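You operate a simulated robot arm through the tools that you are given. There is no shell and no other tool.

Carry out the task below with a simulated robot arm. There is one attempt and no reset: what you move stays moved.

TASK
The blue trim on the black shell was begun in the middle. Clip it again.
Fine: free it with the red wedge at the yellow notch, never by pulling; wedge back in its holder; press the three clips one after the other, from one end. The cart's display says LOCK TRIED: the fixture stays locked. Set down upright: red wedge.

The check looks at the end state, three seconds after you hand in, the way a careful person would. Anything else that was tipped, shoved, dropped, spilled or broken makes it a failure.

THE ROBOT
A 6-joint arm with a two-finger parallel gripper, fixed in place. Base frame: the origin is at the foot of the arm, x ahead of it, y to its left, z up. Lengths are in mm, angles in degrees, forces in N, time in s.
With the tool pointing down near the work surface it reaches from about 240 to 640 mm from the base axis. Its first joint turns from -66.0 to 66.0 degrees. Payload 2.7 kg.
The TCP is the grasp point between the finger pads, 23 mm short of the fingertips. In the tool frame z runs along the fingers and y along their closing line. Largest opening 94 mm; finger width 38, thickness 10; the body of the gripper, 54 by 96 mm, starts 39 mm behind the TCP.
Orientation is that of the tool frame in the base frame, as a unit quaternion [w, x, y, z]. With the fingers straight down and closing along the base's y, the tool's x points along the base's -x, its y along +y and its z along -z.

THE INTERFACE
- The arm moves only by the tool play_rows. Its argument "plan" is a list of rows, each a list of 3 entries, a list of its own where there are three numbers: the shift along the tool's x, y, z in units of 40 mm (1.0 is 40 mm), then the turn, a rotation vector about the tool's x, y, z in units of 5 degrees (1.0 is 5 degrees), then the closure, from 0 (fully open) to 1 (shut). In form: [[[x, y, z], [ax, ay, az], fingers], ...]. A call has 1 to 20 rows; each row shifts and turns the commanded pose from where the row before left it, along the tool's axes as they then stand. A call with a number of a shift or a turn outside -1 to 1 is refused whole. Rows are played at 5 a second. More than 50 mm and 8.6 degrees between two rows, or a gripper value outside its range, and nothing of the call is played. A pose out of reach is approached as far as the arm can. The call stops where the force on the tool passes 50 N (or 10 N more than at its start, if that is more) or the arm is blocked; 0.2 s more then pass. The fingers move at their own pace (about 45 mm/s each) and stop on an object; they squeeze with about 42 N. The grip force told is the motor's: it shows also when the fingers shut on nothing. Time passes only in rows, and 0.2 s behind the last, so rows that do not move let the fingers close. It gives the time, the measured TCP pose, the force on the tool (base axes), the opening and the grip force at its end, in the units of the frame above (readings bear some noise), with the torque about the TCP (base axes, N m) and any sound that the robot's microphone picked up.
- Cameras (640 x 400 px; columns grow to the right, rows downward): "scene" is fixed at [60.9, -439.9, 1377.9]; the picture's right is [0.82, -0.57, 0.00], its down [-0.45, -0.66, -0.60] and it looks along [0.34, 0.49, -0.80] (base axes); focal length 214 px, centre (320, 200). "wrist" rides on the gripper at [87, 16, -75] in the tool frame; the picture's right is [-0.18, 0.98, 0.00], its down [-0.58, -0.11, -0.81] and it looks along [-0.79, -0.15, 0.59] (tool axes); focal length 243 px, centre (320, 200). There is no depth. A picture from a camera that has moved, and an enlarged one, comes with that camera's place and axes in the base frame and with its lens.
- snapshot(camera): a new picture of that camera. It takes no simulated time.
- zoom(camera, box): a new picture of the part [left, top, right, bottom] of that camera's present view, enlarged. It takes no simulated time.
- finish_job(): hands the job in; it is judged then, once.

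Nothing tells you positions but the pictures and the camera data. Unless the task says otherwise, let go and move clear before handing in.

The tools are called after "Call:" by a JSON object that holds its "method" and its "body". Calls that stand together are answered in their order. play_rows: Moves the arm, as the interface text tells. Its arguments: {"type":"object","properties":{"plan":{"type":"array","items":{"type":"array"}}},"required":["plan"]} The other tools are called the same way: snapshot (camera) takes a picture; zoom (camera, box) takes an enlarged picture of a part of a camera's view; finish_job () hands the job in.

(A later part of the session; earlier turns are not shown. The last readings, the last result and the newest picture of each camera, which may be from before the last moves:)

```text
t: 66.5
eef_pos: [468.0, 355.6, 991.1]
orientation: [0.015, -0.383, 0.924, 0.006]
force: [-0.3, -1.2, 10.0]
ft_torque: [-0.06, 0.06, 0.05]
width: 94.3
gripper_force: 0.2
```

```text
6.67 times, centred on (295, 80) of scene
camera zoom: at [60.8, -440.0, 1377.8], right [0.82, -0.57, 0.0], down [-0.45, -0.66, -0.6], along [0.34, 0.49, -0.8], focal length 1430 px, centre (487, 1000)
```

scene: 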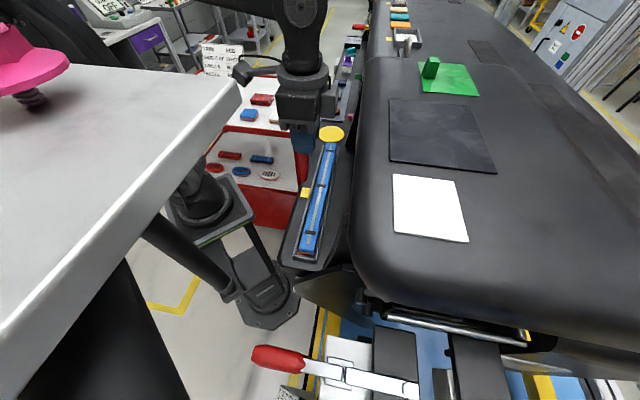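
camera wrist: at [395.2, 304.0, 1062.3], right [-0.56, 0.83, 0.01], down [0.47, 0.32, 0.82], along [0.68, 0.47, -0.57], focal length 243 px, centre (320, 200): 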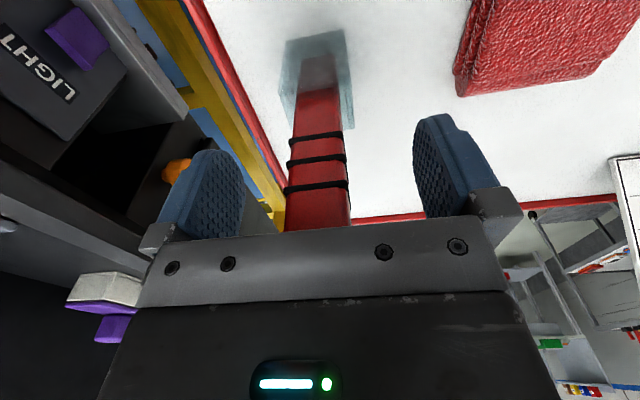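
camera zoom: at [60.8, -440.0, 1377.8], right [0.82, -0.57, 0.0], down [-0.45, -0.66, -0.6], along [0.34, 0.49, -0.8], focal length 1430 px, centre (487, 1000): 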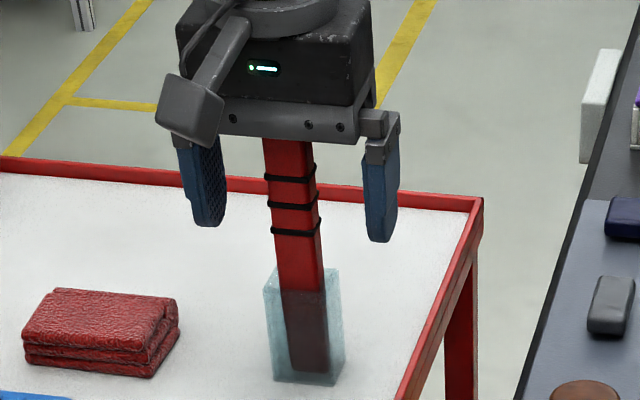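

The wedge stands upright in its holder with the rings where they were. I'll rise straight up and clear of it, then check.

Call:
{"method": "play_rows", "body": {"plan": [[[-0.002, 0, -0.05], [0, 0, 0], 0], [[-0.006, 0, -0.2], [0, 0, 0], 0], [[-0.012, 0, -0.4], [0, 0, 0], 0], [[-0.02, 0, -0.7], [0, 0, 0], 0], [[-0.02, 0, -0.7], [0, 0.33, 0], 0], [[0, 0, -0.7], [0, 0, 0], 0], [[0, 0, 0], [0, 0, 0], 0]]}}

Call:
{"method": "snapshot", "body": {"camera": "wrist"}}

Call:
{"method": "zoom", "body": {"camera": "scene", "box": [255, 45, 335, 125]}}

```text
t: 68.1
eef_pos: [469.7, 356.5, 1100.6]
orientation: [0.002, -0.383, 0.924, 0.0]
force: [0.5, 0.0, 0.8]
ft_torque: [0.0, 0.01, 0.02]
width: 94.0
gripper_force: 0.1
```

```text
taken
camera wrist: at [397.1, 305.4, 1175.2], right [-0.56, 0.83, 0.0], down [0.49, 0.33, 0.81], along [0.67, 0.46, -0.59], focal length 243 px, centre (320, 200)
```

wrist: 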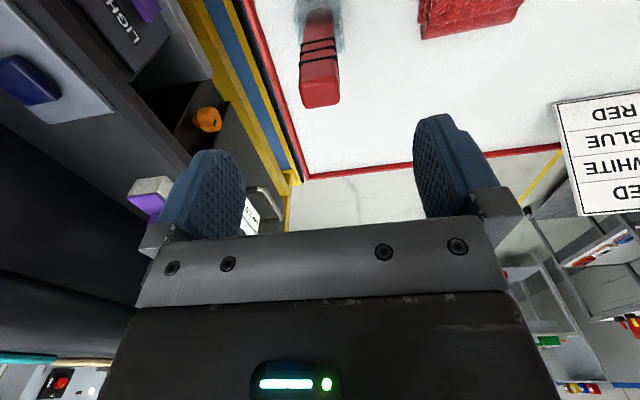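

```text
5.00 times, centred on (295, 85) of scene
camera zoom: at [60.9, -439.9, 1377.9], right [0.82, -0.57, 0.0], down [-0.45, -0.66, -0.6], along [0.34, 0.49, -0.8], focal length 1072 px, centre (445, 775)
```

zoom: 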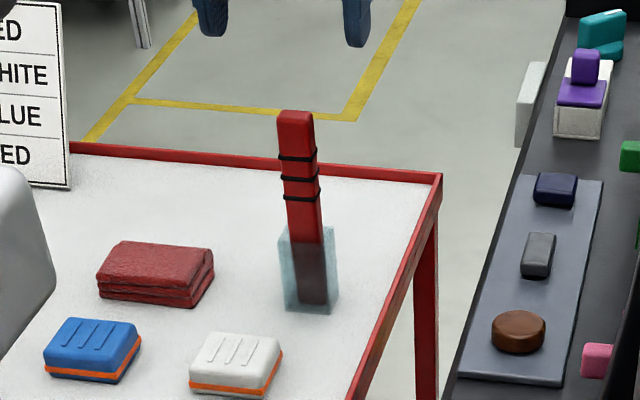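

The wedge is back upright in its holder, with nothing else disturbed. Now I'll return to the trim with open fingers: before pressing, I want to nudge it about 3 mm back to the middle of the tray with the inside of one finger only.

Call:
{"method": "play_rows", "body": {"plan": [[[0, 0, -1], [0, 0, 0], 0], [[0, 0, -1], [0, 0, 0], 0], [[0, 0, -1], [0, 0, 0], 0], [[0, 0, -1], [0, 0, 0], 0], [[0.922, -0.3265, 0], [0, 0, 0], 0], [[0.922, -0.3265, 0], [0, 0, 0], 0], [[0.922, -0.3265, 0], [0, 0, 0], 0], [[0.922, -0.3265, 0], [0, 0, 0], 0], [[0.922, -0.3265, 0], [0, 0, 0], 0], [[0.922, -0.3265, 0], [0, 0, 0], 0], [[0.922, -0.3265, 0], [0, 0, 0], 0], [[0.922, -0.3265, 0], [0, 0, 0], 0], [[0.922, -0.3265, 0], [0, 0, 0], 0], [[0.922, -0.3265, 0], [0, 0, 0], 0], [[0.922, -0.3265, 0], [0, 0, 0], 0], [[0.922, -0.3265, 0], [0, 0, 0], 0], [[0.922, -0.3265, 0], [0, 0, 0], 0], [[0.922, -0.3265, 0], [0, 0, 0], 0], [[0.922, -0.3265, 0], [0, 0, 0], 0], [[0, 0, 0], [0, 0, 0], 0]]}}

Call:
{"method": "snapshot", "body": {"camera": "wrist"}}

Call:
{"method": "snapshot", "body": {"camera": "scene"}}

```text
t: 72.3
eef_pos: [186.9, -202.2, 1216.7]
orientation: [0.001, -0.383, 0.924, 0.0]
force: [-0.5, 0.2, -0.1]
ft_torque: [0.01, 0.0, 0.01]
width: 93.9
gripper_force: 0.2
out of reach, approached as far as the arm can: row 2, 3, 4
```

```text
taken
camera wrist: at [114.0, -251.5, 1290.7], right [-0.57, 0.82, 0.0], down [0.49, 0.33, 0.81], along [0.67, 0.46, -0.59], focal length 243 px, centre (320, 200)
```

wrist: 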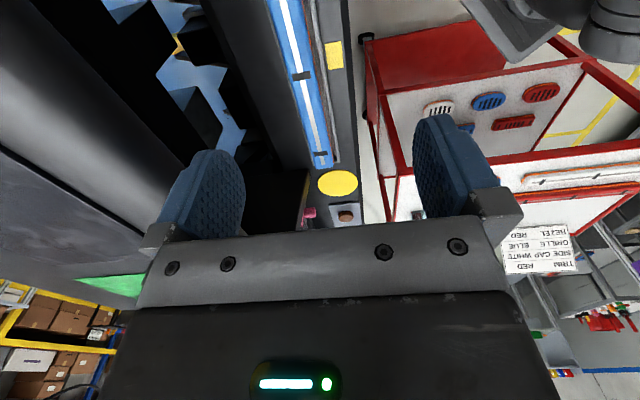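

```text
taken
```

scene: 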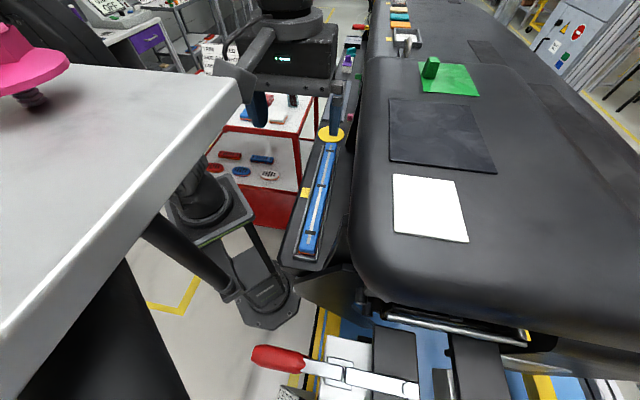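

I'm over the trim with the hand turned so its fingers open across it. I'll go to the middle of the trim and descend partway to check the finger's clearance on the hood side.

Call:
{"method": "play_rows", "body": {"plan": [[[-0.52, -0.03, 0], [0, 0, 0], 0], [[-0.52, -0.03, 0], [0, 0, 0], 0], [[0, 0, 0.9], [0, 0, 0], 0], [[0, 0, 0.9], [0, 0, 0], 0], [[0, 0, 0.9], [0, 0, 0], 0], [[0, 0, 0.6], [0, 0, 0], 0], [[0, 0, 0], [0, 0, 0], 0]]}}

Call:
{"method": "snapshot", "body": {"camera": "wrist"}}

Call:
{"method": "zoom", "body": {"camera": "scene", "box": [260, 100, 380, 220]}}

```text
t: 73.9
eef_pos: [217.3, -174.4, 1085.0]
orientation: [0.002, -0.383, 0.924, 0.001]
force: [-0.4, -0.7, -0.7]
ft_torque: [-0.04, -0.03, 0.0]
width: 93.9
gripper_force: 0.1
```

```text
taken
camera wrist: at [145.6, -224.0, 1159.0], right [-0.56, 0.83, 0.0], down [0.49, 0.33, 0.81], along [0.67, 0.46, -0.59], focal length 243 px, centre (320, 200)
```

wrist: 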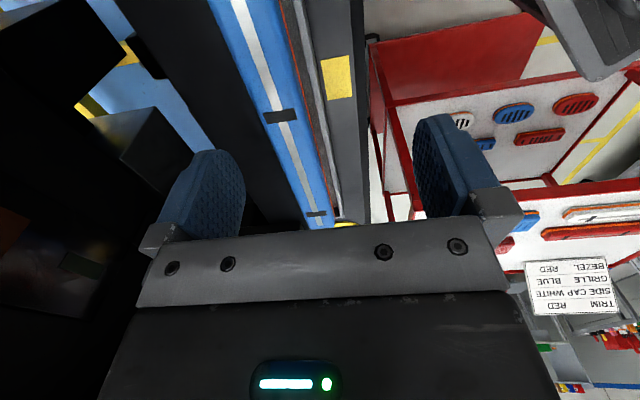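

```text
3.33 times, centred on (320, 160) of scene
camera zoom: at [60.9, -439.9, 1377.9], right [0.82, -0.57, 0.0], down [-0.45, -0.66, -0.6], along [0.34, 0.49, -0.8], focal length 715 px, centre (320, 333)
```

zoom: 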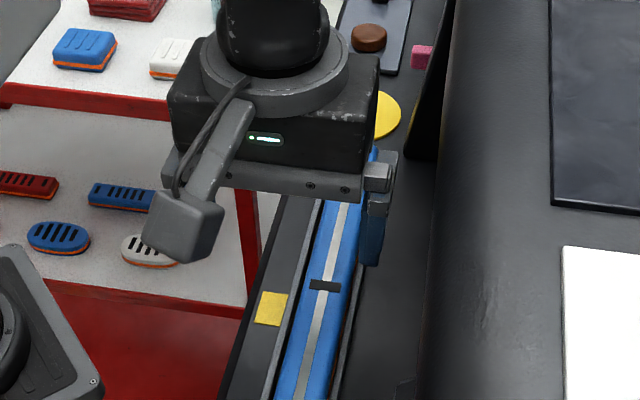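

Call:
{"method": "play_rows", "body": {"plan": [[[0, 0, 0.5], [0, 0, 0], 0], [[0, 0, 0.4], [0, 0, 0], 0], [[0, 0, 0.2], [0, 0, 0], 0], [[0, 0, 0], [0, 0, 0], 0]]}}

Call:
{"method": "zoom", "body": {"camera": "scene", "box": [300, 150, 350, 200]}}

Call:
{"method": "snapshot", "body": {"camera": "wrist"}}

```text
t: 74.9
eef_pos: [217.8, -174.3, 1039.8]
orientation: [0.001, -0.383, 0.924, 0.001]
force: [-0.4, -0.7, -0.1]
ft_torque: [0.01, 0.0, 0.01]
width: 94.0
gripper_force: 0.0
```

```text
8.00 times, centred on (325, 175) of scene
camera zoom: at [60.9, -439.9, 1377.9], right [0.82, -0.57, 0.0], down [-0.45, -0.66, -0.6], along [0.34, 0.49, -0.8], focal length 1716 px, centre (280, 400)
```

zoom: 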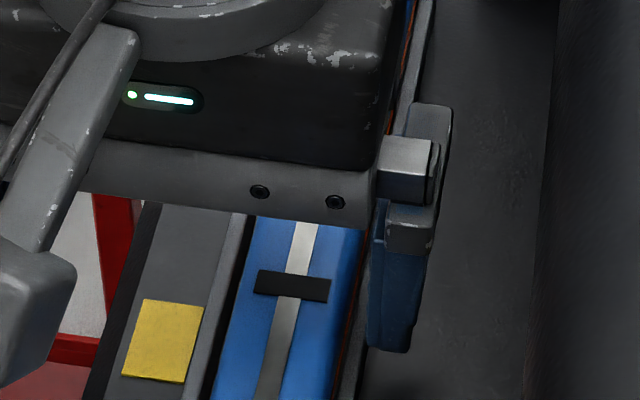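

```text
taken
camera wrist: at [146.1, -223.7, 1114.2], right [-0.56, 0.83, 0.0], down [0.49, 0.33, 0.81], along [0.67, 0.46, -0.59], focal length 243 px, centre (320, 200)
```

wrist: 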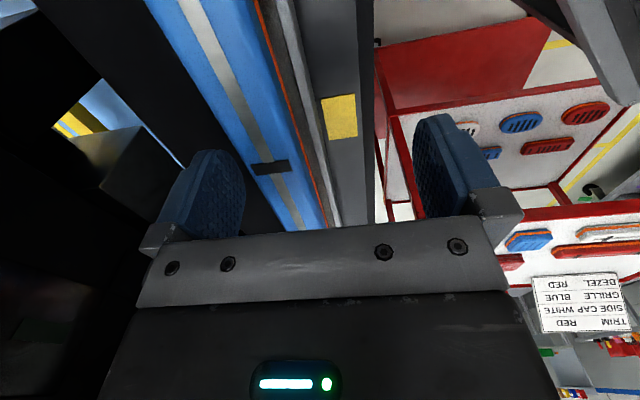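

The finger hangs beside the trim on the hood side. I'll move towards the base in small steps until it has pushed the trim back to centre.

Call:
{"method": "play_rows", "body": {"plan": [[[0, 0.075, 0], [0, 0, 0], 0], [[0, 0.075, 0], [0, 0, 0], 0], [[0, 0, 0], [0, 0, 0], 0]]}}

Call:
{"method": "zoom", "body": {"camera": "scene", "box": [300, 165, 340, 205]}}

Call:
{"method": "zoom", "body": {"camera": "wrist", "box": [180, 100, 340, 230]}}

```text
t: 75.7
eef_pos: [214.9, -168.3, 1040.9]
orientation: [0.001, -0.383, 0.924, 0.001]
force: [0.6, -0.9, -0.9]
ft_torque: [0.01, 0.02, 0.03]
width: 93.9
gripper_force: 0.0
```

```text
10.00 times, centred on (320, 185) of scene
camera zoom: at [60.9, -439.9, 1377.9], right [0.82, -0.57, 0.0], down [-0.45, -0.66, -0.6], along [0.34, 0.49, -0.8], focal length 2145 px, centre (320, 350)
```

zoom: 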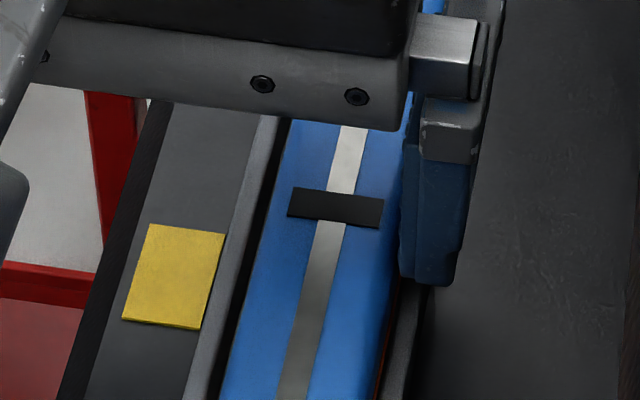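

```text
3.08 times, centred on (260, 165) of wrist
camera zoom: at [141.8, -219.3, 1114.5], right [-0.56, 0.83, 0.0], down [0.49, 0.33, 0.81], along [0.67, 0.46, -0.59], focal length 746 px, centre (505, 308)
```

zoom: 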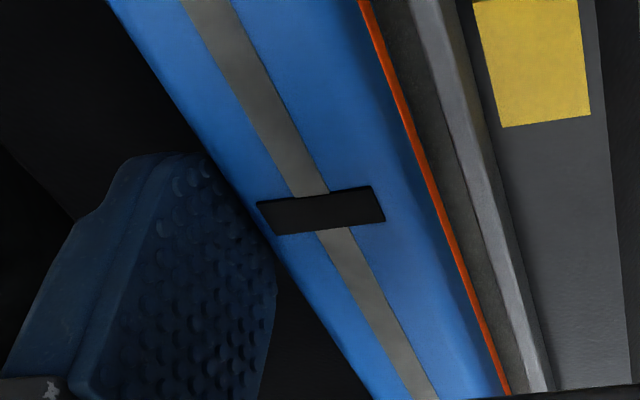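

Call:
{"method": "play_rows", "body": {"plan": [[[0, 0.04, 0], [0, 0, 0], 0], [[0, 0.04, 0], [0, 0, 0], 0], [[0, 0, 0], [0, 0, 0], 0]]}}

Call:
{"method": "zoom", "body": {"camera": "scene", "box": [300, 165, 340, 205]}}

Call:
{"method": "zoom", "body": {"camera": "scene", "box": [285, 225, 330, 265]}}

```text
t: 76.5
eef_pos: [211.1, -167.0, 1039.3]
orientation: [0.001, -0.383, 0.924, 0.0]
force: [0.1, -0.2, 0.3]
ft_torque: [0.0, 0.0, -0.01]
width: 94.1
gripper_force: 0.0
```

```text
10.00 times, centred on (320, 185) of scene
camera zoom: at [60.9, -439.9, 1377.9], right [0.82, -0.57, 0.0], down [-0.45, -0.66, -0.6], along [0.34, 0.49, -0.8], focal length 2145 px, centre (320, 350)
```

zoom: 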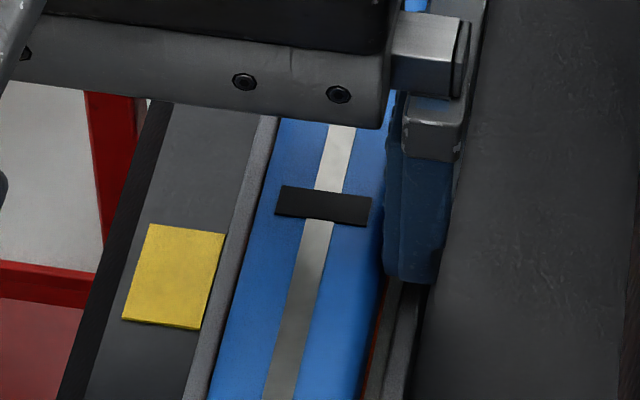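

```text
10.00 times, centred on (308, 245) of scene
camera zoom: at [60.9, -439.9, 1377.9], right [0.82, -0.57, 0.0], down [-0.45, -0.66, -0.6], along [0.34, 0.49, -0.8], focal length 2145 px, centre (445, -250)
```

zoom: 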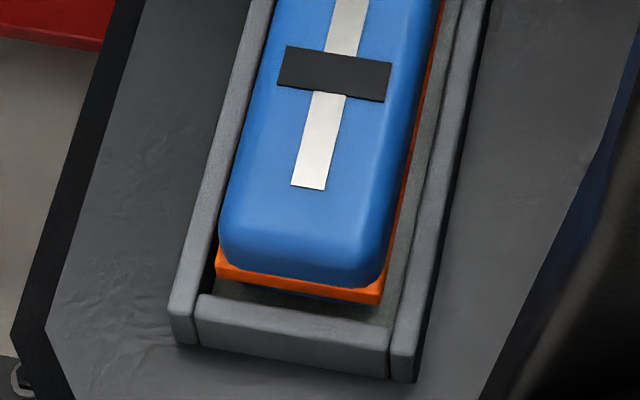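

The trim is centred again at n≈300, with both ends parallel. I'll back the finger off and rise.

Call:
{"method": "play_rows", "body": {"plan": [[[0, -0.08, 0], [0, 0, 0], 0], [[0, -0.06, 0], [0, 0, 0], 0], [[0, 0, -0.5], [0, 0, 0], 0], [[0, 0, -0.8], [0, 0, 0], 0], [[0, 0, -0.8], [0, 0, 0], 0], [[0, 0, 0], [0, 0, 0], 0]]}}

Call:
{"method": "zoom", "body": {"camera": "scene", "box": [285, 130, 355, 265]}}

Call:
{"method": "zoom", "body": {"camera": "scene", "box": [315, 135, 350, 165]}}

Call:
{"method": "zoom", "body": {"camera": "scene", "box": [285, 225, 330, 265]}}

```text
t: 77.9
eef_pos: [215.1, -170.7, 1124.8]
orientation: [0.001, -0.383, 0.924, 0.0]
force: [0.2, 0.2, -0.7]
ft_torque: [0.0, -0.01, 0.02]
width: 94.0
gripper_force: 0.2
```

```text
2.96 times, centred on (320, 198) of scene
camera zoom: at [60.9, -439.9, 1377.9], right [0.82, -0.57, 0.0], down [-0.45, -0.66, -0.6], along [0.34, 0.49, -0.8], focal length 636 px, centre (320, 207)
```

zoom: 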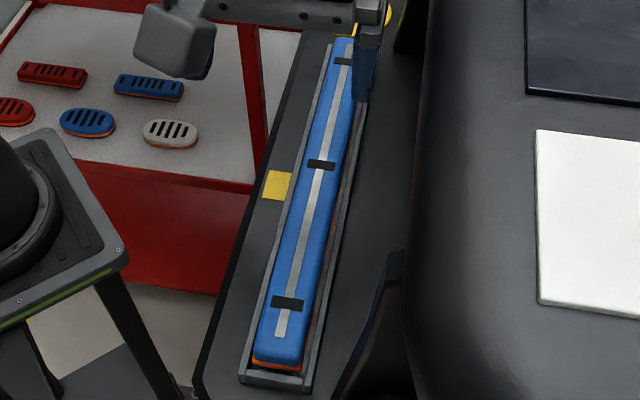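

```text
13.33 times, centred on (332, 150) of scene
camera zoom: at [60.9, -439.9, 1377.9], right [0.82, -0.57, 0.0], down [-0.45, -0.66, -0.6], along [0.34, 0.49, -0.8], focal length 2860 px, centre (153, 867)
```

zoom: 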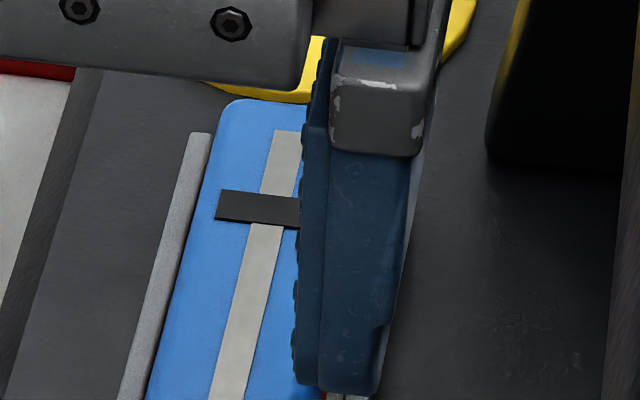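

```text
10.00 times, centred on (308, 245) of scene
camera zoom: at [60.9, -439.9, 1377.9], right [0.82, -0.57, 0.0], down [-0.45, -0.66, -0.6], along [0.34, 0.49, -0.8], focal length 2145 px, centre (445, -250)
```

zoom: 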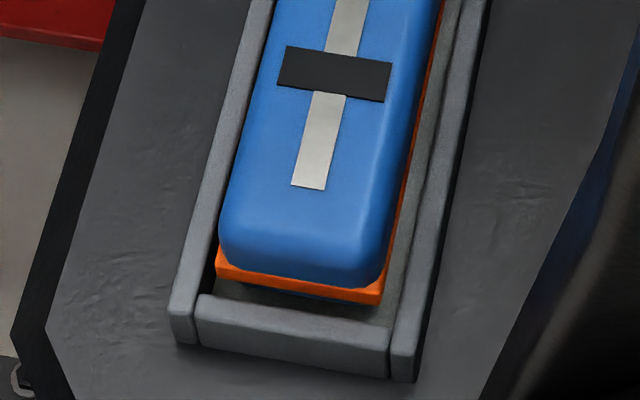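

The trim is centred and free. Now I'll close the fingers and turn the hand so the closed tips (20 mm along the trim, 38 mm across it) can press each clip squarely, camera on the base side.

Call:
{"method": "play_rows", "body": {"plan": [[[0, 0, -0.5], [0, 0, 1], 1], [[0, 0, 0], [0, 0, 1], 1], [[0, 0, 0], [0, 0, 1], 1], [[0, 0, 0], [0, 0, 1], 1], [[0, 0, 0], [0, 0, 1], 1], [[0, 0, 0], [0, 0, 1], 1], [[0, 0, 0], [0, 0, 1], 1], [[0, 0, 0], [0, 0, 1], 1], [[0, 0, 0], [0, 0, 1], 1], [[0, 0, 0], [0, 0, 1], 1], [[0, 0, 0], [0, 0, 1], 1], [[0, 0, 0], [0, 0, 1], 1], [[0, 0, 0], [0, 0, 1], 1], [[0, 0, 0], [0, 0, 1], 1], [[0, 0, 0], [0, 0, 1], 1], [[0, 0, 0], [0, 0, 1], 1], [[0, 0, 0], [0, 0, 1], 1], [[0, 0, 0], [0, 0, 1], 1], [[0, 0, 0], [0, 0, 0], 1]]}}

Call:
{"method": "snapshot", "body": {"camera": "wrist"}}

```text
t: 81.9
eef_pos: [214.5, -171.8, 1143.9]
orientation: [0.001, 0.384, 0.923, 0.002]
force: [-0.2, -0.1, 0.1]
ft_torque: [0.0, -0.02, 0.02]
width: 0.0
gripper_force: 41.9
```

```text
taken
camera wrist: at [166.0, -98.7, 1218.7], right [0.83, 0.56, 0.0], down [0.33, -0.49, 0.81], along [0.46, -0.67, -0.59], focal length 243 px, centre (320, 200)
```

wrist: 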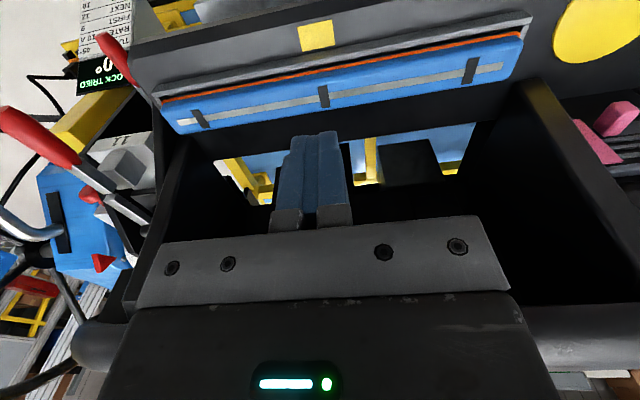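

The hand is ready. I'll start from the far end: hover above the right-hand clip and check clearances to the dark panel nearby before lowering.

Call:
{"method": "play_rows", "body": {"plan": [[[-0.17, 0.7, 0], [0, 0, 0], 1], [[-0.17, 0.7, 0], [0, 0, 0], 1], [[-0.17, 0.7, 0], [0, 0, 0], 1], [[-0.17, 0.7, 0], [0, 0, 0], 1], [[0, 0, 0.4], [0, 0, 0], 1], [[0, 0, 0], [0, 0, 0], 1]]}}

Call:
{"method": "snapshot", "body": {"camera": "wrist"}}

Call:
{"method": "zoom", "body": {"camera": "scene", "box": [280, 50, 400, 190]}}

```text
t: 83.3
eef_pos: [313.9, -111.6, 1127.9]
orientation: [0.001, 0.382, 0.924, 0.002]
force: [0.2, -0.3, 0.2]
ft_torque: [-0.01, -0.02, -0.05]
width: 0.0
gripper_force: 42.2
```

```text
taken
camera wrist: at [264.7, -38.6, 1202.5], right [0.83, 0.56, 0.0], down [0.33, -0.49, 0.81], along [0.46, -0.66, -0.59], focal length 243 px, centre (320, 200)
```

wrist: 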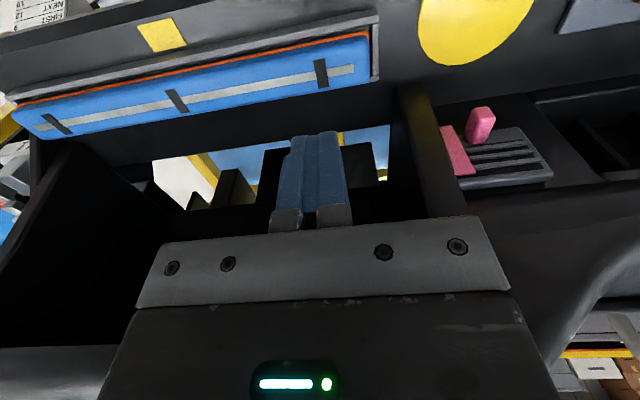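

```text
2.86 times, centred on (340, 120) of scene
camera zoom: at [61.0, -439.9, 1377.9], right [0.82, -0.57, 0.0], down [-0.45, -0.66, -0.6], along [0.34, 0.49, -0.8], focal length 613 px, centre (263, 429)
```

zoom: 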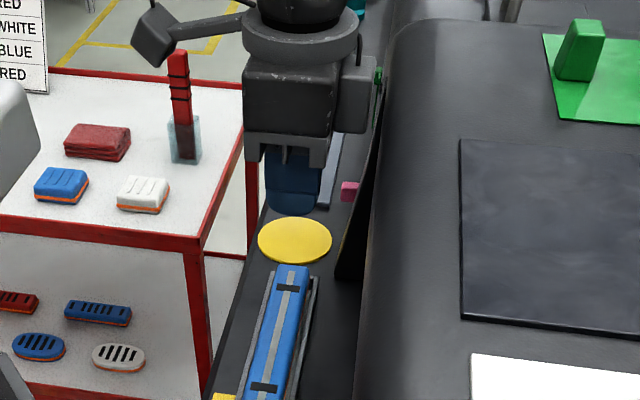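

Clearances look fine. I'll lower to about 15 mm above the clip and verify position.

Call:
{"method": "play_rows", "body": {"plan": [[[0, 0.06, 0.5], [0, 0, 0], 1], [[0, 0, 0.5], [0, 0, 0], 1], [[0, 0, 0.5], [0, 0, 0], 1], [[0, 0, 0], [0, 0, 0], 1]]}}

Call:
{"method": "snapshot", "body": {"camera": "wrist"}}

Call:
{"method": "zoom", "body": {"camera": "scene", "box": [305, 110, 365, 170]}}

```text
t: 84.3
eef_pos: [315.8, -110.4, 1069.0]
orientation: [0.001, 0.382, 0.924, 0.002]
force: [-0.5, -0.5, -0.4]
ft_torque: [0.02, 0.0, -0.02]
width: 0.0
gripper_force: 42.2
```

```text
taken
camera wrist: at [266.4, -36.9, 1143.4], right [0.83, 0.56, 0.0], down [0.33, -0.49, 0.81], along [0.46, -0.66, -0.59], focal length 243 px, centre (320, 200)
```

wrist: 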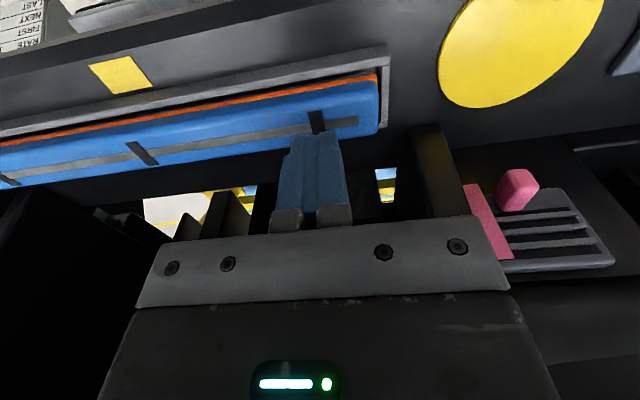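

```text
6.67 times, centred on (335, 140) of scene
camera zoom: at [60.9, -439.9, 1377.9], right [0.82, -0.57, 0.0], down [-0.45, -0.66, -0.6], along [0.34, 0.49, -0.8], focal length 1430 px, centre (220, 600)
```

zoom: 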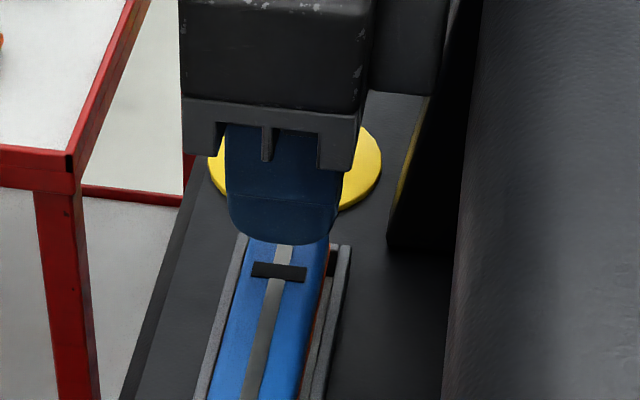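

Call:
{"method": "play_rows", "body": {"plan": [[[0.02, 0, 0.12], [0, 0, 0], 1], [[0, 0, 0.12], [0, 0, 0], 1], [[0, 0, 0.08], [0, 0, 0], 1], [[0, 0, 0], [0, 0, 0], 1]]}}

Call:
{"method": "play_rows", "body": {"plan": [[[0, 0, 0.025], [0, 0, 0], 1], [[0, 0, 0.025], [0, 0, 0], 1], [[0, 0, 0.025], [0, 0, 0], 1], [[0, 0, 0], [0, 0, 0], 1]]}}

```text
t: 85.3
eef_pos: [314.3, -108.5, 1056.5]
orientation: [0.001, 0.383, 0.924, 0.002]
force: [-0.6, -0.1, -0.1]
ft_torque: [0.0, -0.01, -0.03]
width: 0.2
gripper_force: 42.3
```

```text
t: 86.3
eef_pos: [314.8, -109.0, 1053.0]
orientation: [0.001, 0.382, 0.924, 0.001]
force: [-0.9, -0.4, 0.2]
ft_torque: [0.0, -0.02, 0.0]
width: 0.0
gripper_force: 42.2
```

Call:
{"method": "play_rows", "body": {"plan": [[[0, 0, 0.025], [0, 0, 0], 1], [[0, 0, 0.02], [0, 0, 0], 1], [[0, 0, 0], [0, 0, 0], 1]]}}

Call:
{"method": "play_rows", "body": {"plan": [[[0, 0, 0.0125], [0, 0, 0], 1], [[0, 0, 0.0125], [0, 0, 0], 1], [[0, 0, 0], [0, 0, 0], 1]]}}

```text
t: 87.1
eef_pos: [313.3, -109.3, 1051.0]
orientation: [0.0, 0.382, 0.924, 0.002]
force: [0.1, 0.5, 0.0]
ft_torque: [-0.01, -0.03, 0.0]
width: 0.2
gripper_force: 41.6
```

```text
t: 87.9
eef_pos: [314.4, -109.5, 1049.8]
orientation: [0.0, 0.382, 0.924, 0.002]
force: [0.4, 0.6, 0.6]
ft_torque: [0.01, -0.01, 0.0]
width: 0.0
gripper_force: 42.0
```

Call:
{"method": "play_rows", "body": {"plan": [[[0, 0, 0.0125], [0, 0, 0], 1], [[0, 0, 0.0125], [0, 0, 0], 1], [[0, 0, 0], [0, 0, 0], 1]]}}

Call:
{"method": "play_rows", "body": {"plan": [[[0, 0, 0.0125], [0, 0, 0], 1], [[0, 0, 0.0125], [0, 0, 0], 1], [[0, 0, 0], [0, 0, 0], 1]]}}

Call:
{"method": "zoom", "body": {"camera": "scene", "box": [315, 125, 355, 165]}}

```text
t: 88.7
eef_pos: [314.1, -109.3, 1050.4]
orientation: [0.001, 0.382, 0.924, 0.001]
force: [-2.3, 1.1, 12.8]
ft_torque: [0.08, 0.14, -0.02]
width: 0.0
gripper_force: 41.9
```

```text
t: 89.5
eef_pos: [314.8, -108.1, 1048.0]
orientation: [0.001, 0.383, 0.924, 0.001]
force: [0.6, -0.1, 10.4]
ft_torque: [-0.02, -0.01, 0.03]
width: 0.1
gripper_force: 41.6
```

```text
10.00 times, centred on (335, 145) of scene
camera zoom: at [60.8, -439.9, 1377.9], right [0.82, -0.57, 0.0], down [-0.45, -0.66, -0.6], along [0.34, 0.49, -0.8], focal length 2145 px, centre (170, 750)
```

zoom: 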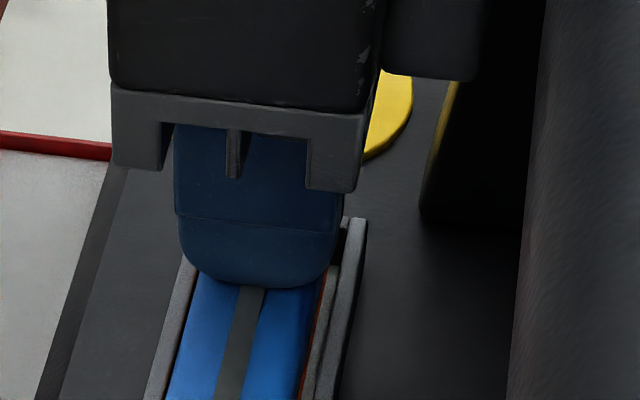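

Contact at about 10–13 N, and the end seems to be giving. I'll press on in half-millimetre steps.

Call:
{"method": "play_rows", "body": {"plan": [[[0, 0, 0.0125], [0, 0, 0], 1], [[0, 0, 0.0125], [0, 0, 0], 1], [[0, 0, 0], [0, 0, 0], 1]]}}

Call:
{"method": "play_rows", "body": {"plan": [[[0, 0, 0.0125], [0, 0, 0], 1], [[0, 0, 0.0125], [0, 0, 0], 1], [[0, 0, 0], [0, 0, 0], 1]]}}

Call:
{"method": "zoom", "body": {"camera": "scene", "box": [280, 130, 360, 265]}}

Call:
{"method": "snapshot", "body": {"camera": "wrist"}}

```text
t: 90.3
eef_pos: [315.6, -109.2, 1046.1]
orientation: [0.0, 0.383, 0.924, 0.002]
force: [-0.8, -0.5, 13.1]
ft_torque: [-0.04, 0.04, -0.05]
width: 0.2
gripper_force: 42.4
```

```text
t: 91.1
eef_pos: [315.1, -109.3, 1045.0]
orientation: [0.001, 0.382, 0.924, 0.002]
force: [-1.8, -0.2, 11.2]
ft_torque: [-0.04, 0.03, -0.01]
width: 0.0
gripper_force: 42.0
```

```text
2.96 times, centred on (320, 198) of scene
camera zoom: at [60.8, -439.9, 1377.9], right [0.82, -0.57, 0.0], down [-0.45, -0.66, -0.6], along [0.34, 0.49, -0.8], focal length 636 px, centre (320, 207)
```

zoom: 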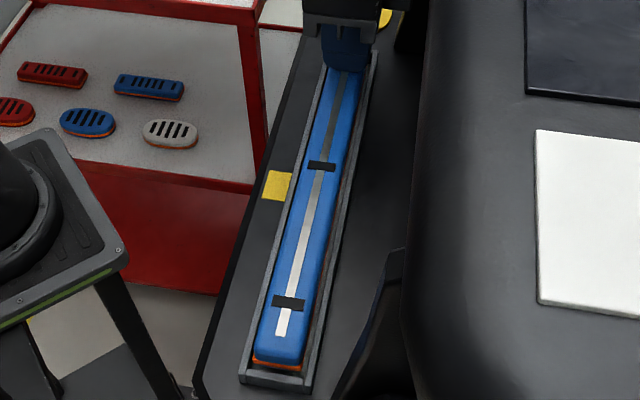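

```text
taken
camera wrist: at [265.6, -36.6, 1120.4], right [0.83, 0.56, 0.0], down [0.33, -0.49, 0.81], along [0.46, -0.66, -0.59], focal length 243 px, centre (320, 200)
```

wrist: 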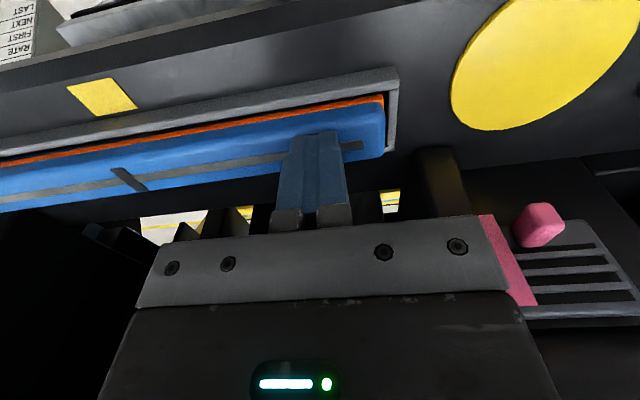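

The end is going down smoothly at about 11–13 N (4–5 mm so far). I'll continue until it seats.

Call:
{"method": "play_rows", "body": {"plan": [[[0, 0, 0.0125], [0, 0, 0], 1], [[0, 0, 0.0125], [0, 0, 0], 1], [[0, 0, 0], [0, 0, 0], 1]]}}

Call:
{"method": "play_rows", "body": {"plan": [[[0, 0, 0.0125], [0, 0, 0], 1], [[0, 0, 0.0125], [0, 0, 0], 1], [[0, 0, 0], [0, 0, 0], 1]]}}

Call:
{"method": "zoom", "body": {"camera": "wrist", "box": [250, 60, 410, 180]}}

```text
t: 91.9
eef_pos: [313.5, -109.1, 1045.1]
orientation: [0.001, 0.382, 0.924, 0.002]
force: [-2.8, 0.5, 21.5]
ft_torque: [-0.26, -0.03, 0.02]
width: 0.0
gripper_force: 41.9
```

```text
t: 92.7
eef_pos: [316.5, -109.3, 1044.6]
orientation: [0.0, 0.383, 0.924, 0.002]
force: [0.8, 0.0, 12.1]
ft_torque: [-0.07, -0.02, 0.0]
width: 0.1
gripper_force: 42.0
```

```text
3.33 times, centred on (330, 120) of wrist
camera zoom: at [265.7, -36.5, 1118.1], right [0.83, 0.56, 0.0], down [0.33, -0.49, 0.81], along [0.46, -0.66, -0.59], focal length 809 px, centre (287, 467)
```

zoom: 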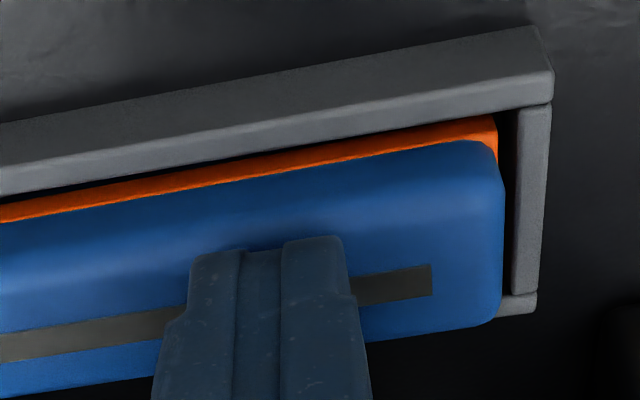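

Call:
{"method": "play_rows", "body": {"plan": [[[0, 0, 0.0125], [0, 0, 0], 1], [[0, 0, 0.0125], [0, 0, 0], 1], [[0, 0, 0], [0, 0, 0], 1]]}}

Call:
{"method": "zoom", "body": {"camera": "wrist", "box": [250, 60, 410, 180]}}

Call:
{"method": "zoom", "body": {"camera": "scene", "box": [285, 225, 330, 265]}}

Call:
{"method": "zoom", "body": {"camera": "scene", "box": [300, 165, 340, 205]}}

```text
t: 93.5
eef_pos: [315.2, -106.9, 1044.7]
orientation: [0.001, 0.383, 0.924, 0.002]
force: [-2.8, 2.6, 25.0]
ft_torque: [0.01, 0.19, -0.01]
width: 0.0
gripper_force: 42.5
```

```text
3.33 times, centred on (330, 120) of wrist
camera zoom: at [265.6, -36.5, 1117.9], right [0.83, 0.56, 0.0], down [0.33, -0.49, 0.81], along [0.46, -0.66, -0.59], focal length 809 px, centre (287, 467)
```

zoom: 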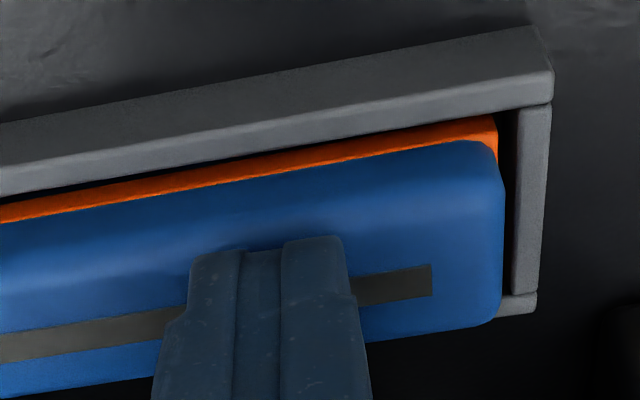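

```text
10.00 times, centred on (308, 245) of scene
camera zoom: at [60.6, -439.8, 1377.9], right [0.82, -0.57, 0.0], down [-0.45, -0.66, -0.6], along [0.34, 0.49, -0.8], focal length 2145 px, centre (445, -250)
```

zoom: 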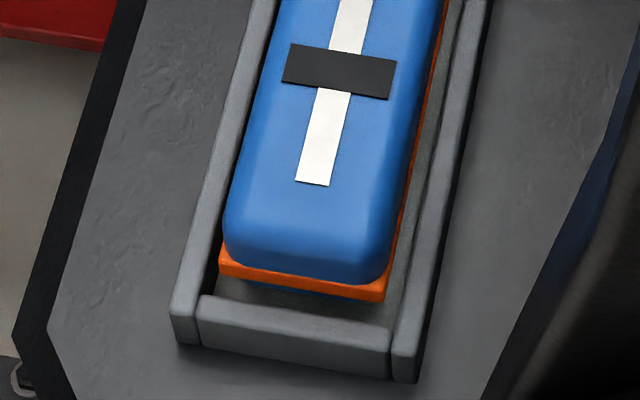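

```text
10.00 times, centred on (320, 185) of scene
camera zoom: at [60.6, -439.8, 1377.9], right [0.82, -0.57, 0.0], down [-0.45, -0.66, -0.6], along [0.34, 0.49, -0.8], focal length 2145 px, centre (320, 350)
```

zoom: 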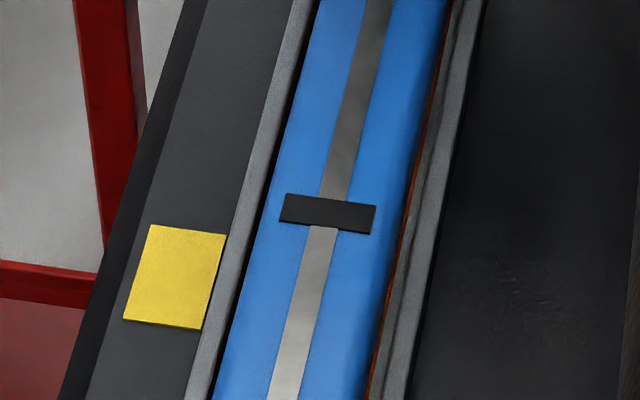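

Call:
{"method": "play_rows", "body": {"plan": [[[0, 0, 0.0125], [0, 0, 0], 1], [[0, 0, 0], [0, 0, 0], 1], [[0, 0, 0], [0, 0, 0], 1]]}}

Call:
{"method": "zoom", "body": {"camera": "wrist", "box": [250, 60, 410, 180]}}

```text
t: 94.3
eef_pos: [314.4, -108.9, 1043.1]
orientation: [0.003, 0.383, 0.924, 0.001]
force: [-7.7, 2.5, 37.1]
ft_torque: [0.05, 0.35, 0.02]
width: 0.0
gripper_force: 42.0
```

```text
3.33 times, centred on (330, 120) of wrist
camera zoom: at [265.5, -36.5, 1117.6], right [0.83, 0.56, 0.0], down [0.33, -0.49, 0.81], along [0.46, -0.66, -0.59], focal length 809 px, centre (287, 467)
```

zoom: 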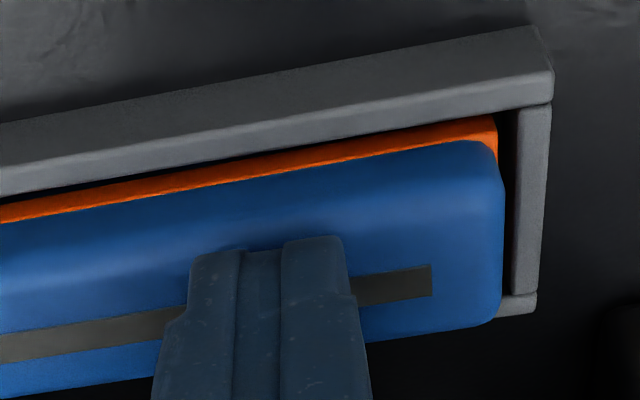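

It has reached a firm stop (37 N, no further movement). I'll lift off and check that this end stays seated.

Call:
{"method": "play_rows", "body": {"plan": [[[0, 0, -0.05], [0, 0, 0], 1], [[0, 0, -0.2], [0, 0, 0], 1], [[0, 0, -0.5], [0, 0, 0], 1], [[0.1, 0, -0.75], [0, 0, 0], 1], [[0, 0, 0], [0, 0, 0], 1]]}}

Call:
{"method": "zoom", "body": {"camera": "scene", "box": [315, 135, 350, 165]}}

Call:
{"method": "zoom", "body": {"camera": "scene", "box": [285, 225, 330, 265]}}

Call:
{"method": "zoom", "body": {"camera": "scene", "box": [300, 165, 340, 205]}}

Call:
{"method": "snapshot", "body": {"camera": "wrist"}}

```text
t: 95.5
eef_pos: [312.4, -105.9, 1102.7]
orientation: [0.001, 0.383, 0.924, 0.001]
force: [0.7, -1.2, 0.6]
ft_torque: [-0.03, 0.02, -0.01]
width: 0.2
gripper_force: 42.3
```

```text
13.33 times, centred on (332, 150) of scene
camera zoom: at [60.9, -439.9, 1377.9], right [0.82, -0.57, 0.0], down [-0.45, -0.66, -0.6], along [0.34, 0.49, -0.8], focal length 2860 px, centre (153, 867)
```

zoom: 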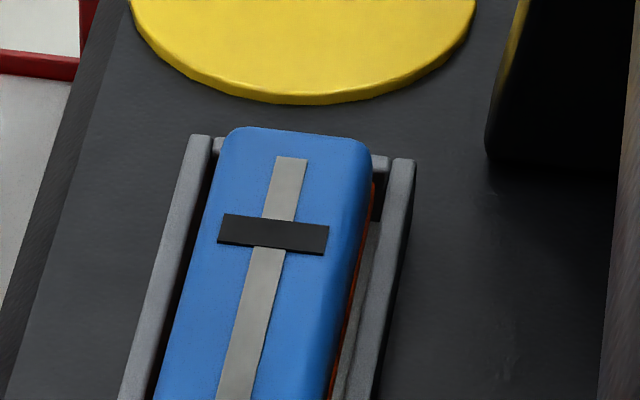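

```text
10.00 times, centred on (308, 245) of scene
camera zoom: at [60.9, -439.9, 1377.9], right [0.82, -0.57, 0.0], down [-0.45, -0.66, -0.6], along [0.34, 0.49, -0.8], focal length 2145 px, centre (445, -250)
```

zoom: 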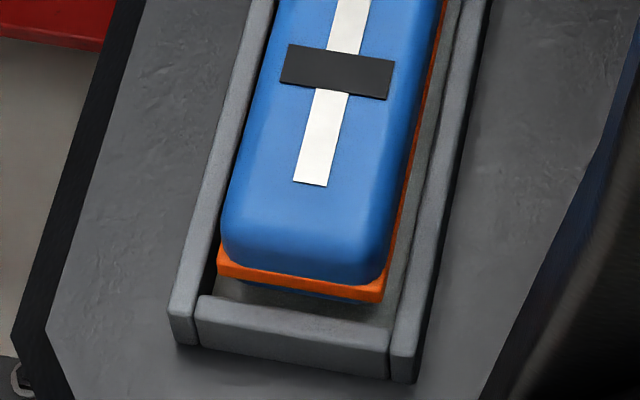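

```text
10.00 times, centred on (320, 185) of scene
camera zoom: at [60.9, -439.9, 1377.9], right [0.82, -0.57, 0.0], down [-0.45, -0.66, -0.6], along [0.34, 0.49, -0.8], focal length 2145 px, centre (320, 350)
```

zoom: 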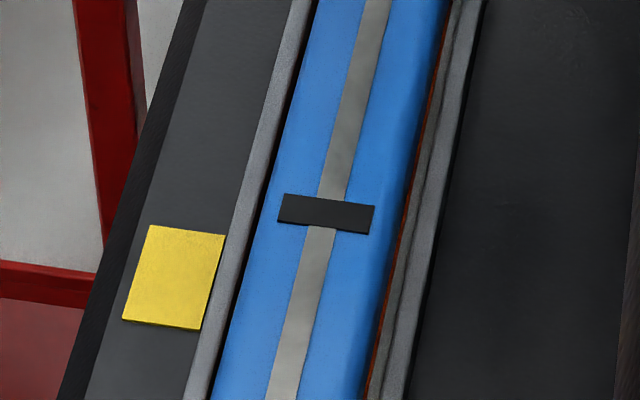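

```text
taken
camera wrist: at [262.6, -33.5, 1176.8], right [0.83, 0.56, 0.0], down [0.33, -0.49, 0.81], along [0.46, -0.66, -0.59], focal length 243 px, centre (320, 200)
```

wrist: 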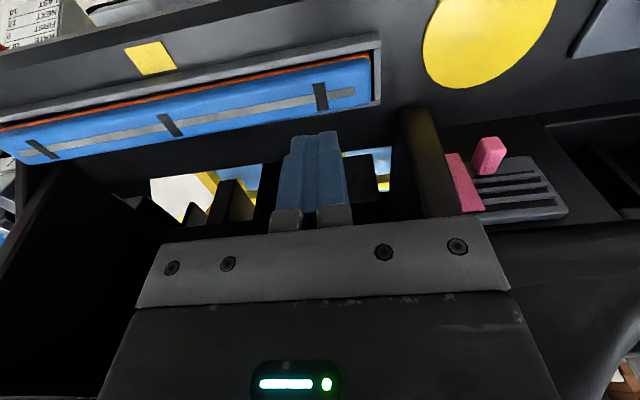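

The far end stays seated (orange hidden there), and the trim now slopes up towards the other end as expected. Next is the middle clip.

Call:
{"method": "play_rows", "body": {"plan": [[[-0.03, -0.72, 0], [0, 0, 0], 1], [[-0.03, -0.72, 0], [0, 0, 0], 1], [[-0.03, -0.72, 0], [0, 0, 0], 1], [[-0.02, -0.72, 0], [0, 0, 0], 1], [[0, 0, 0.45], [0, 0, 0], 1], [[0, 0, 0.45], [0, 0, 0], 1], [[0, 0, 0], [0, 0, 0], 1]]}}

Call:
{"method": "snapshot", "body": {"camera": "wrist"}}

Call:
{"method": "zoom", "body": {"camera": "scene", "box": [295, 150, 345, 200]}}

```text
t: 97.1
eef_pos: [232.3, -190.7, 1065.6]
orientation: [0.001, 0.382, 0.924, 0.002]
force: [1.0, 0.1, -0.8]
ft_torque: [0.01, 0.0, 0.02]
width: 0.0
gripper_force: 42.0
```

```text
taken
camera wrist: at [184.6, -118.5, 1140.1], right [0.83, 0.56, 0.0], down [0.33, -0.49, 0.81], along [0.46, -0.66, -0.59], focal length 243 px, centre (320, 200)
```

wrist: 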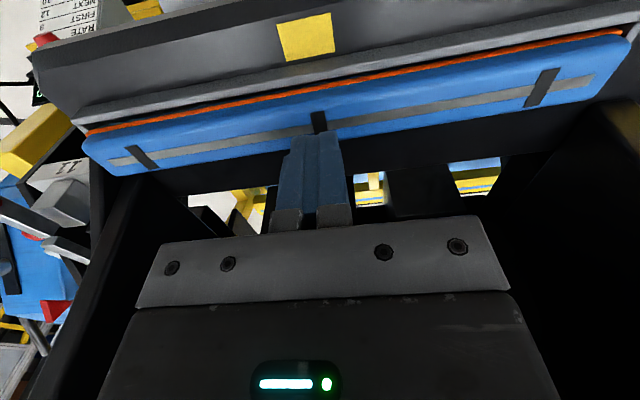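

```text
8.00 times, centred on (320, 175) of scene
camera zoom: at [60.9, -439.9, 1377.9], right [0.82, -0.57, 0.0], down [-0.45, -0.66, -0.6], along [0.34, 0.49, -0.8], focal length 1716 px, centre (320, 400)
```

zoom: 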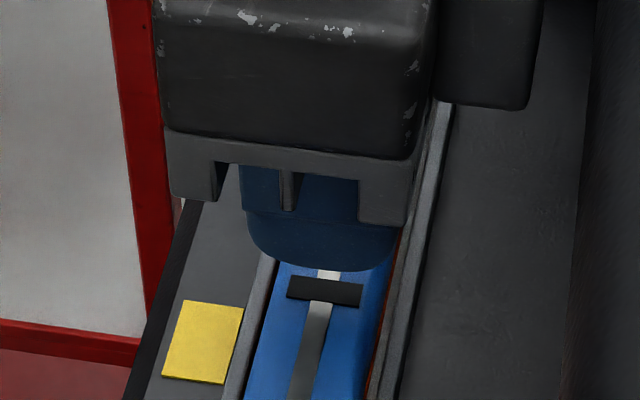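

Call:
{"method": "play_rows", "body": {"plan": [[[0, 0.02, 0.12], [0, 0, 0], 1], [[0, 0, 0.12], [0, 0, 0], 1], [[0, 0, 0.08], [0, 0, 0], 1], [[0, 0, 0.025], [0, 0, 0], 1], [[0, 0, 0.025], [0, 0, 0], 1], [[0, 0, 0], [0, 0, 0], 1]]}}

Call:
{"method": "play_rows", "body": {"plan": [[[0, 0, 0.025], [0, 0, 0], 1], [[0, 0, 0.0125], [0, 0, 0], 1], [[0, 0, 0], [0, 0, 0], 1]]}}

Call:
{"method": "play_rows", "body": {"plan": [[[0, 0, 0.0125], [0, 0, 0], 1], [[0, 0, 0.0125], [0, 0, 0], 1], [[0, 0, 0], [0, 0, 0], 1]]}}

```text
t: 98.5
eef_pos: [234.1, -190.8, 1052.5]
orientation: [0.0, 0.382, 0.924, 0.002]
force: [-0.5, 0.0, -0.3]
ft_torque: [0.02, 0.02, -0.02]
width: 0.0
gripper_force: 42.0
```

```text
t: 99.3
eef_pos: [234.1, -190.3, 1050.0]
orientation: [0.0, 0.382, 0.924, 0.003]
force: [-0.2, 0.1, 1.2]
ft_torque: [0.0, 0.02, 0.01]
width: 0.3
gripper_force: 41.9
```

```text
t: 100.1
eef_pos: [234.3, -189.7, 1048.4]
orientation: [0.001, 0.382, 0.924, 0.002]
force: [0.2, 0.4, 0.2]
ft_torque: [-0.01, 0.01, -0.01]
width: 0.0
gripper_force: 42.1
```

Call:
{"method": "play_rows", "body": {"plan": [[[0, 0, 0.0125], [0, 0, 0], 1], [[0, 0, 0.0125], [0, 0, 0], 1], [[0, 0, 0], [0, 0, 0], 1]]}}

Call:
{"method": "play_rows", "body": {"plan": [[[0, 0, 0.0125], [0, 0, 0], 1], [[0, 0, 0.0125], [0, 0, 0], 1], [[0, 0, 0], [0, 0, 0], 1]]}}

Call:
{"method": "play_rows", "body": {"plan": [[[0, 0, 0.0125], [0, 0, 0], 1], [[0, 0, 0.0125], [0, 0, 0], 1], [[0, 0, 0], [0, 0, 0], 1]]}}

```text
t: 100.9
eef_pos: [234.2, -189.6, 1047.8]
orientation: [0.001, 0.382, 0.924, 0.001]
force: [0.2, 0.9, -0.6]
ft_torque: [0.01, 0.01, 0.0]
width: 0.0
gripper_force: 41.6
```

```text
t: 101.7
eef_pos: [233.5, -189.8, 1046.0]
orientation: [0.001, 0.383, 0.924, 0.002]
force: [-0.1, -0.1, 0.8]
ft_torque: [0.03, 0.02, 0.02]
width: 0.3
gripper_force: 41.7
```

```text
t: 102.5
eef_pos: [233.7, -190.0, 1046.9]
orientation: [0.002, 0.382, 0.924, 0.001]
force: [0.9, 0.1, 1.4]
ft_torque: [0.02, 0.06, 0.01]
width: 0.1
gripper_force: 42.0
```

Call:
{"method": "play_rows", "body": {"plan": [[[0, 0, 0.0125], [0, 0, 0], 1], [[0, 0, 0.0125], [0, 0, 0], 1], [[0, 0, 0], [0, 0, 0], 1]]}}

Call:
{"method": "play_rows", "body": {"plan": [[[0, 0, 0.0125], [0, 0, 0], 1], [[0, 0, 0.0125], [0, 0, 0], 1], [[0, 0, 0], [0, 0, 0], 1]]}}

Call:
{"method": "zoom", "body": {"camera": "scene", "box": [295, 150, 345, 200]}}

Call:
{"method": "snapshot", "body": {"camera": "wrist"}}

```text
t: 103.3
eef_pos: [234.8, -190.0, 1044.8]
orientation: [0.0, 0.383, 0.924, 0.001]
force: [-0.8, 0.5, 4.3]
ft_torque: [-0.02, 0.05, 0.02]
width: 0.2
gripper_force: 42.4
```

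```text
t: 104.1
eef_pos: [234.2, -190.4, 1044.1]
orientation: [0.002, 0.383, 0.924, 0.002]
force: [-6.1, 5.9, 21.2]
ft_torque: [0.14, 0.21, 0.08]
width: 0.1
gripper_force: 41.7
```

```text
8.00 times, centred on (320, 175) of scene
camera zoom: at [60.6, -439.6, 1378.0], right [0.82, -0.57, 0.0], down [-0.45, -0.66, -0.6], along [0.34, 0.49, -0.8], focal length 1716 px, centre (320, 400)
```

zoom: 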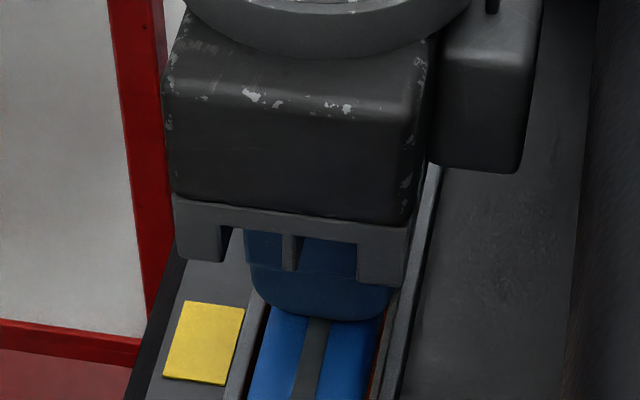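

```text
taken
camera wrist: at [185.0, -117.5, 1119.0], right [0.82, 0.57, 0.0], down [0.33, -0.49, 0.81], along [0.46, -0.66, -0.59], focal length 243 px, centre (320, 200)
```

wrist: 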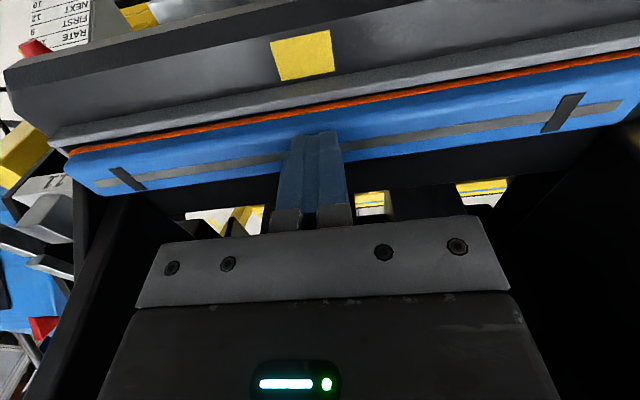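

Call:
{"method": "play_rows", "body": {"plan": [[[0, 0, 0.0125], [0, 0, 0], 1], [[0, 0, 0], [0, 0, 0], 1], [[0, 0, 0], [0, 0, 0], 1]]}}

Call:
{"method": "play_rows", "body": {"plan": [[[0, 0, 0.0125], [0, 0, 0], 1], [[0, 0, 0], [0, 0, 0], 1], [[0, 0, 0], [0, 0, 0], 1]]}}

Call:
{"method": "zoom", "body": {"camera": "scene", "box": [285, 225, 330, 265]}}

```text
t: 104.9
eef_pos: [235.4, -189.1, 1044.8]
orientation: [0.001, 0.382, 0.924, 0.001]
force: [-10.1, 8.4, 38.6]
ft_torque: [0.29, 0.37, 0.2]
width: 0.0
gripper_force: 42.0
```

```text
t: 105.7
eef_pos: [234.0, -190.4, 1045.0]
orientation: [0.003, 0.383, 0.924, 0.001]
force: [-9.6, 10.4, 46.6]
ft_torque: [0.37, 0.45, 0.31]
width: 0.0
gripper_force: 41.2
```

```text
10.00 times, centred on (308, 245) of scene
camera zoom: at [60.3, -439.4, 1378.1], right [0.82, -0.57, 0.0], down [-0.45, -0.66, -0.6], along [0.34, 0.49, -0.8], focal length 2145 px, centre (445, -250)
```

zoom: 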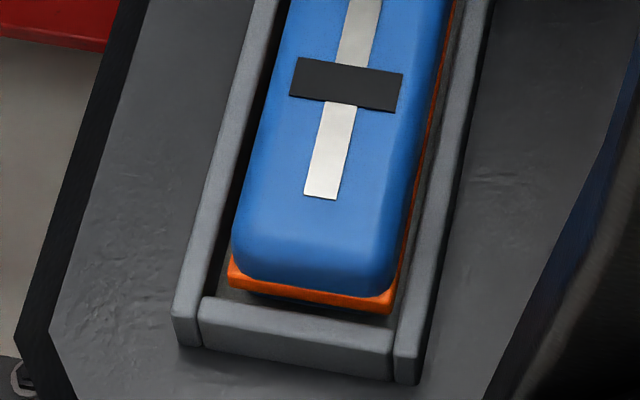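

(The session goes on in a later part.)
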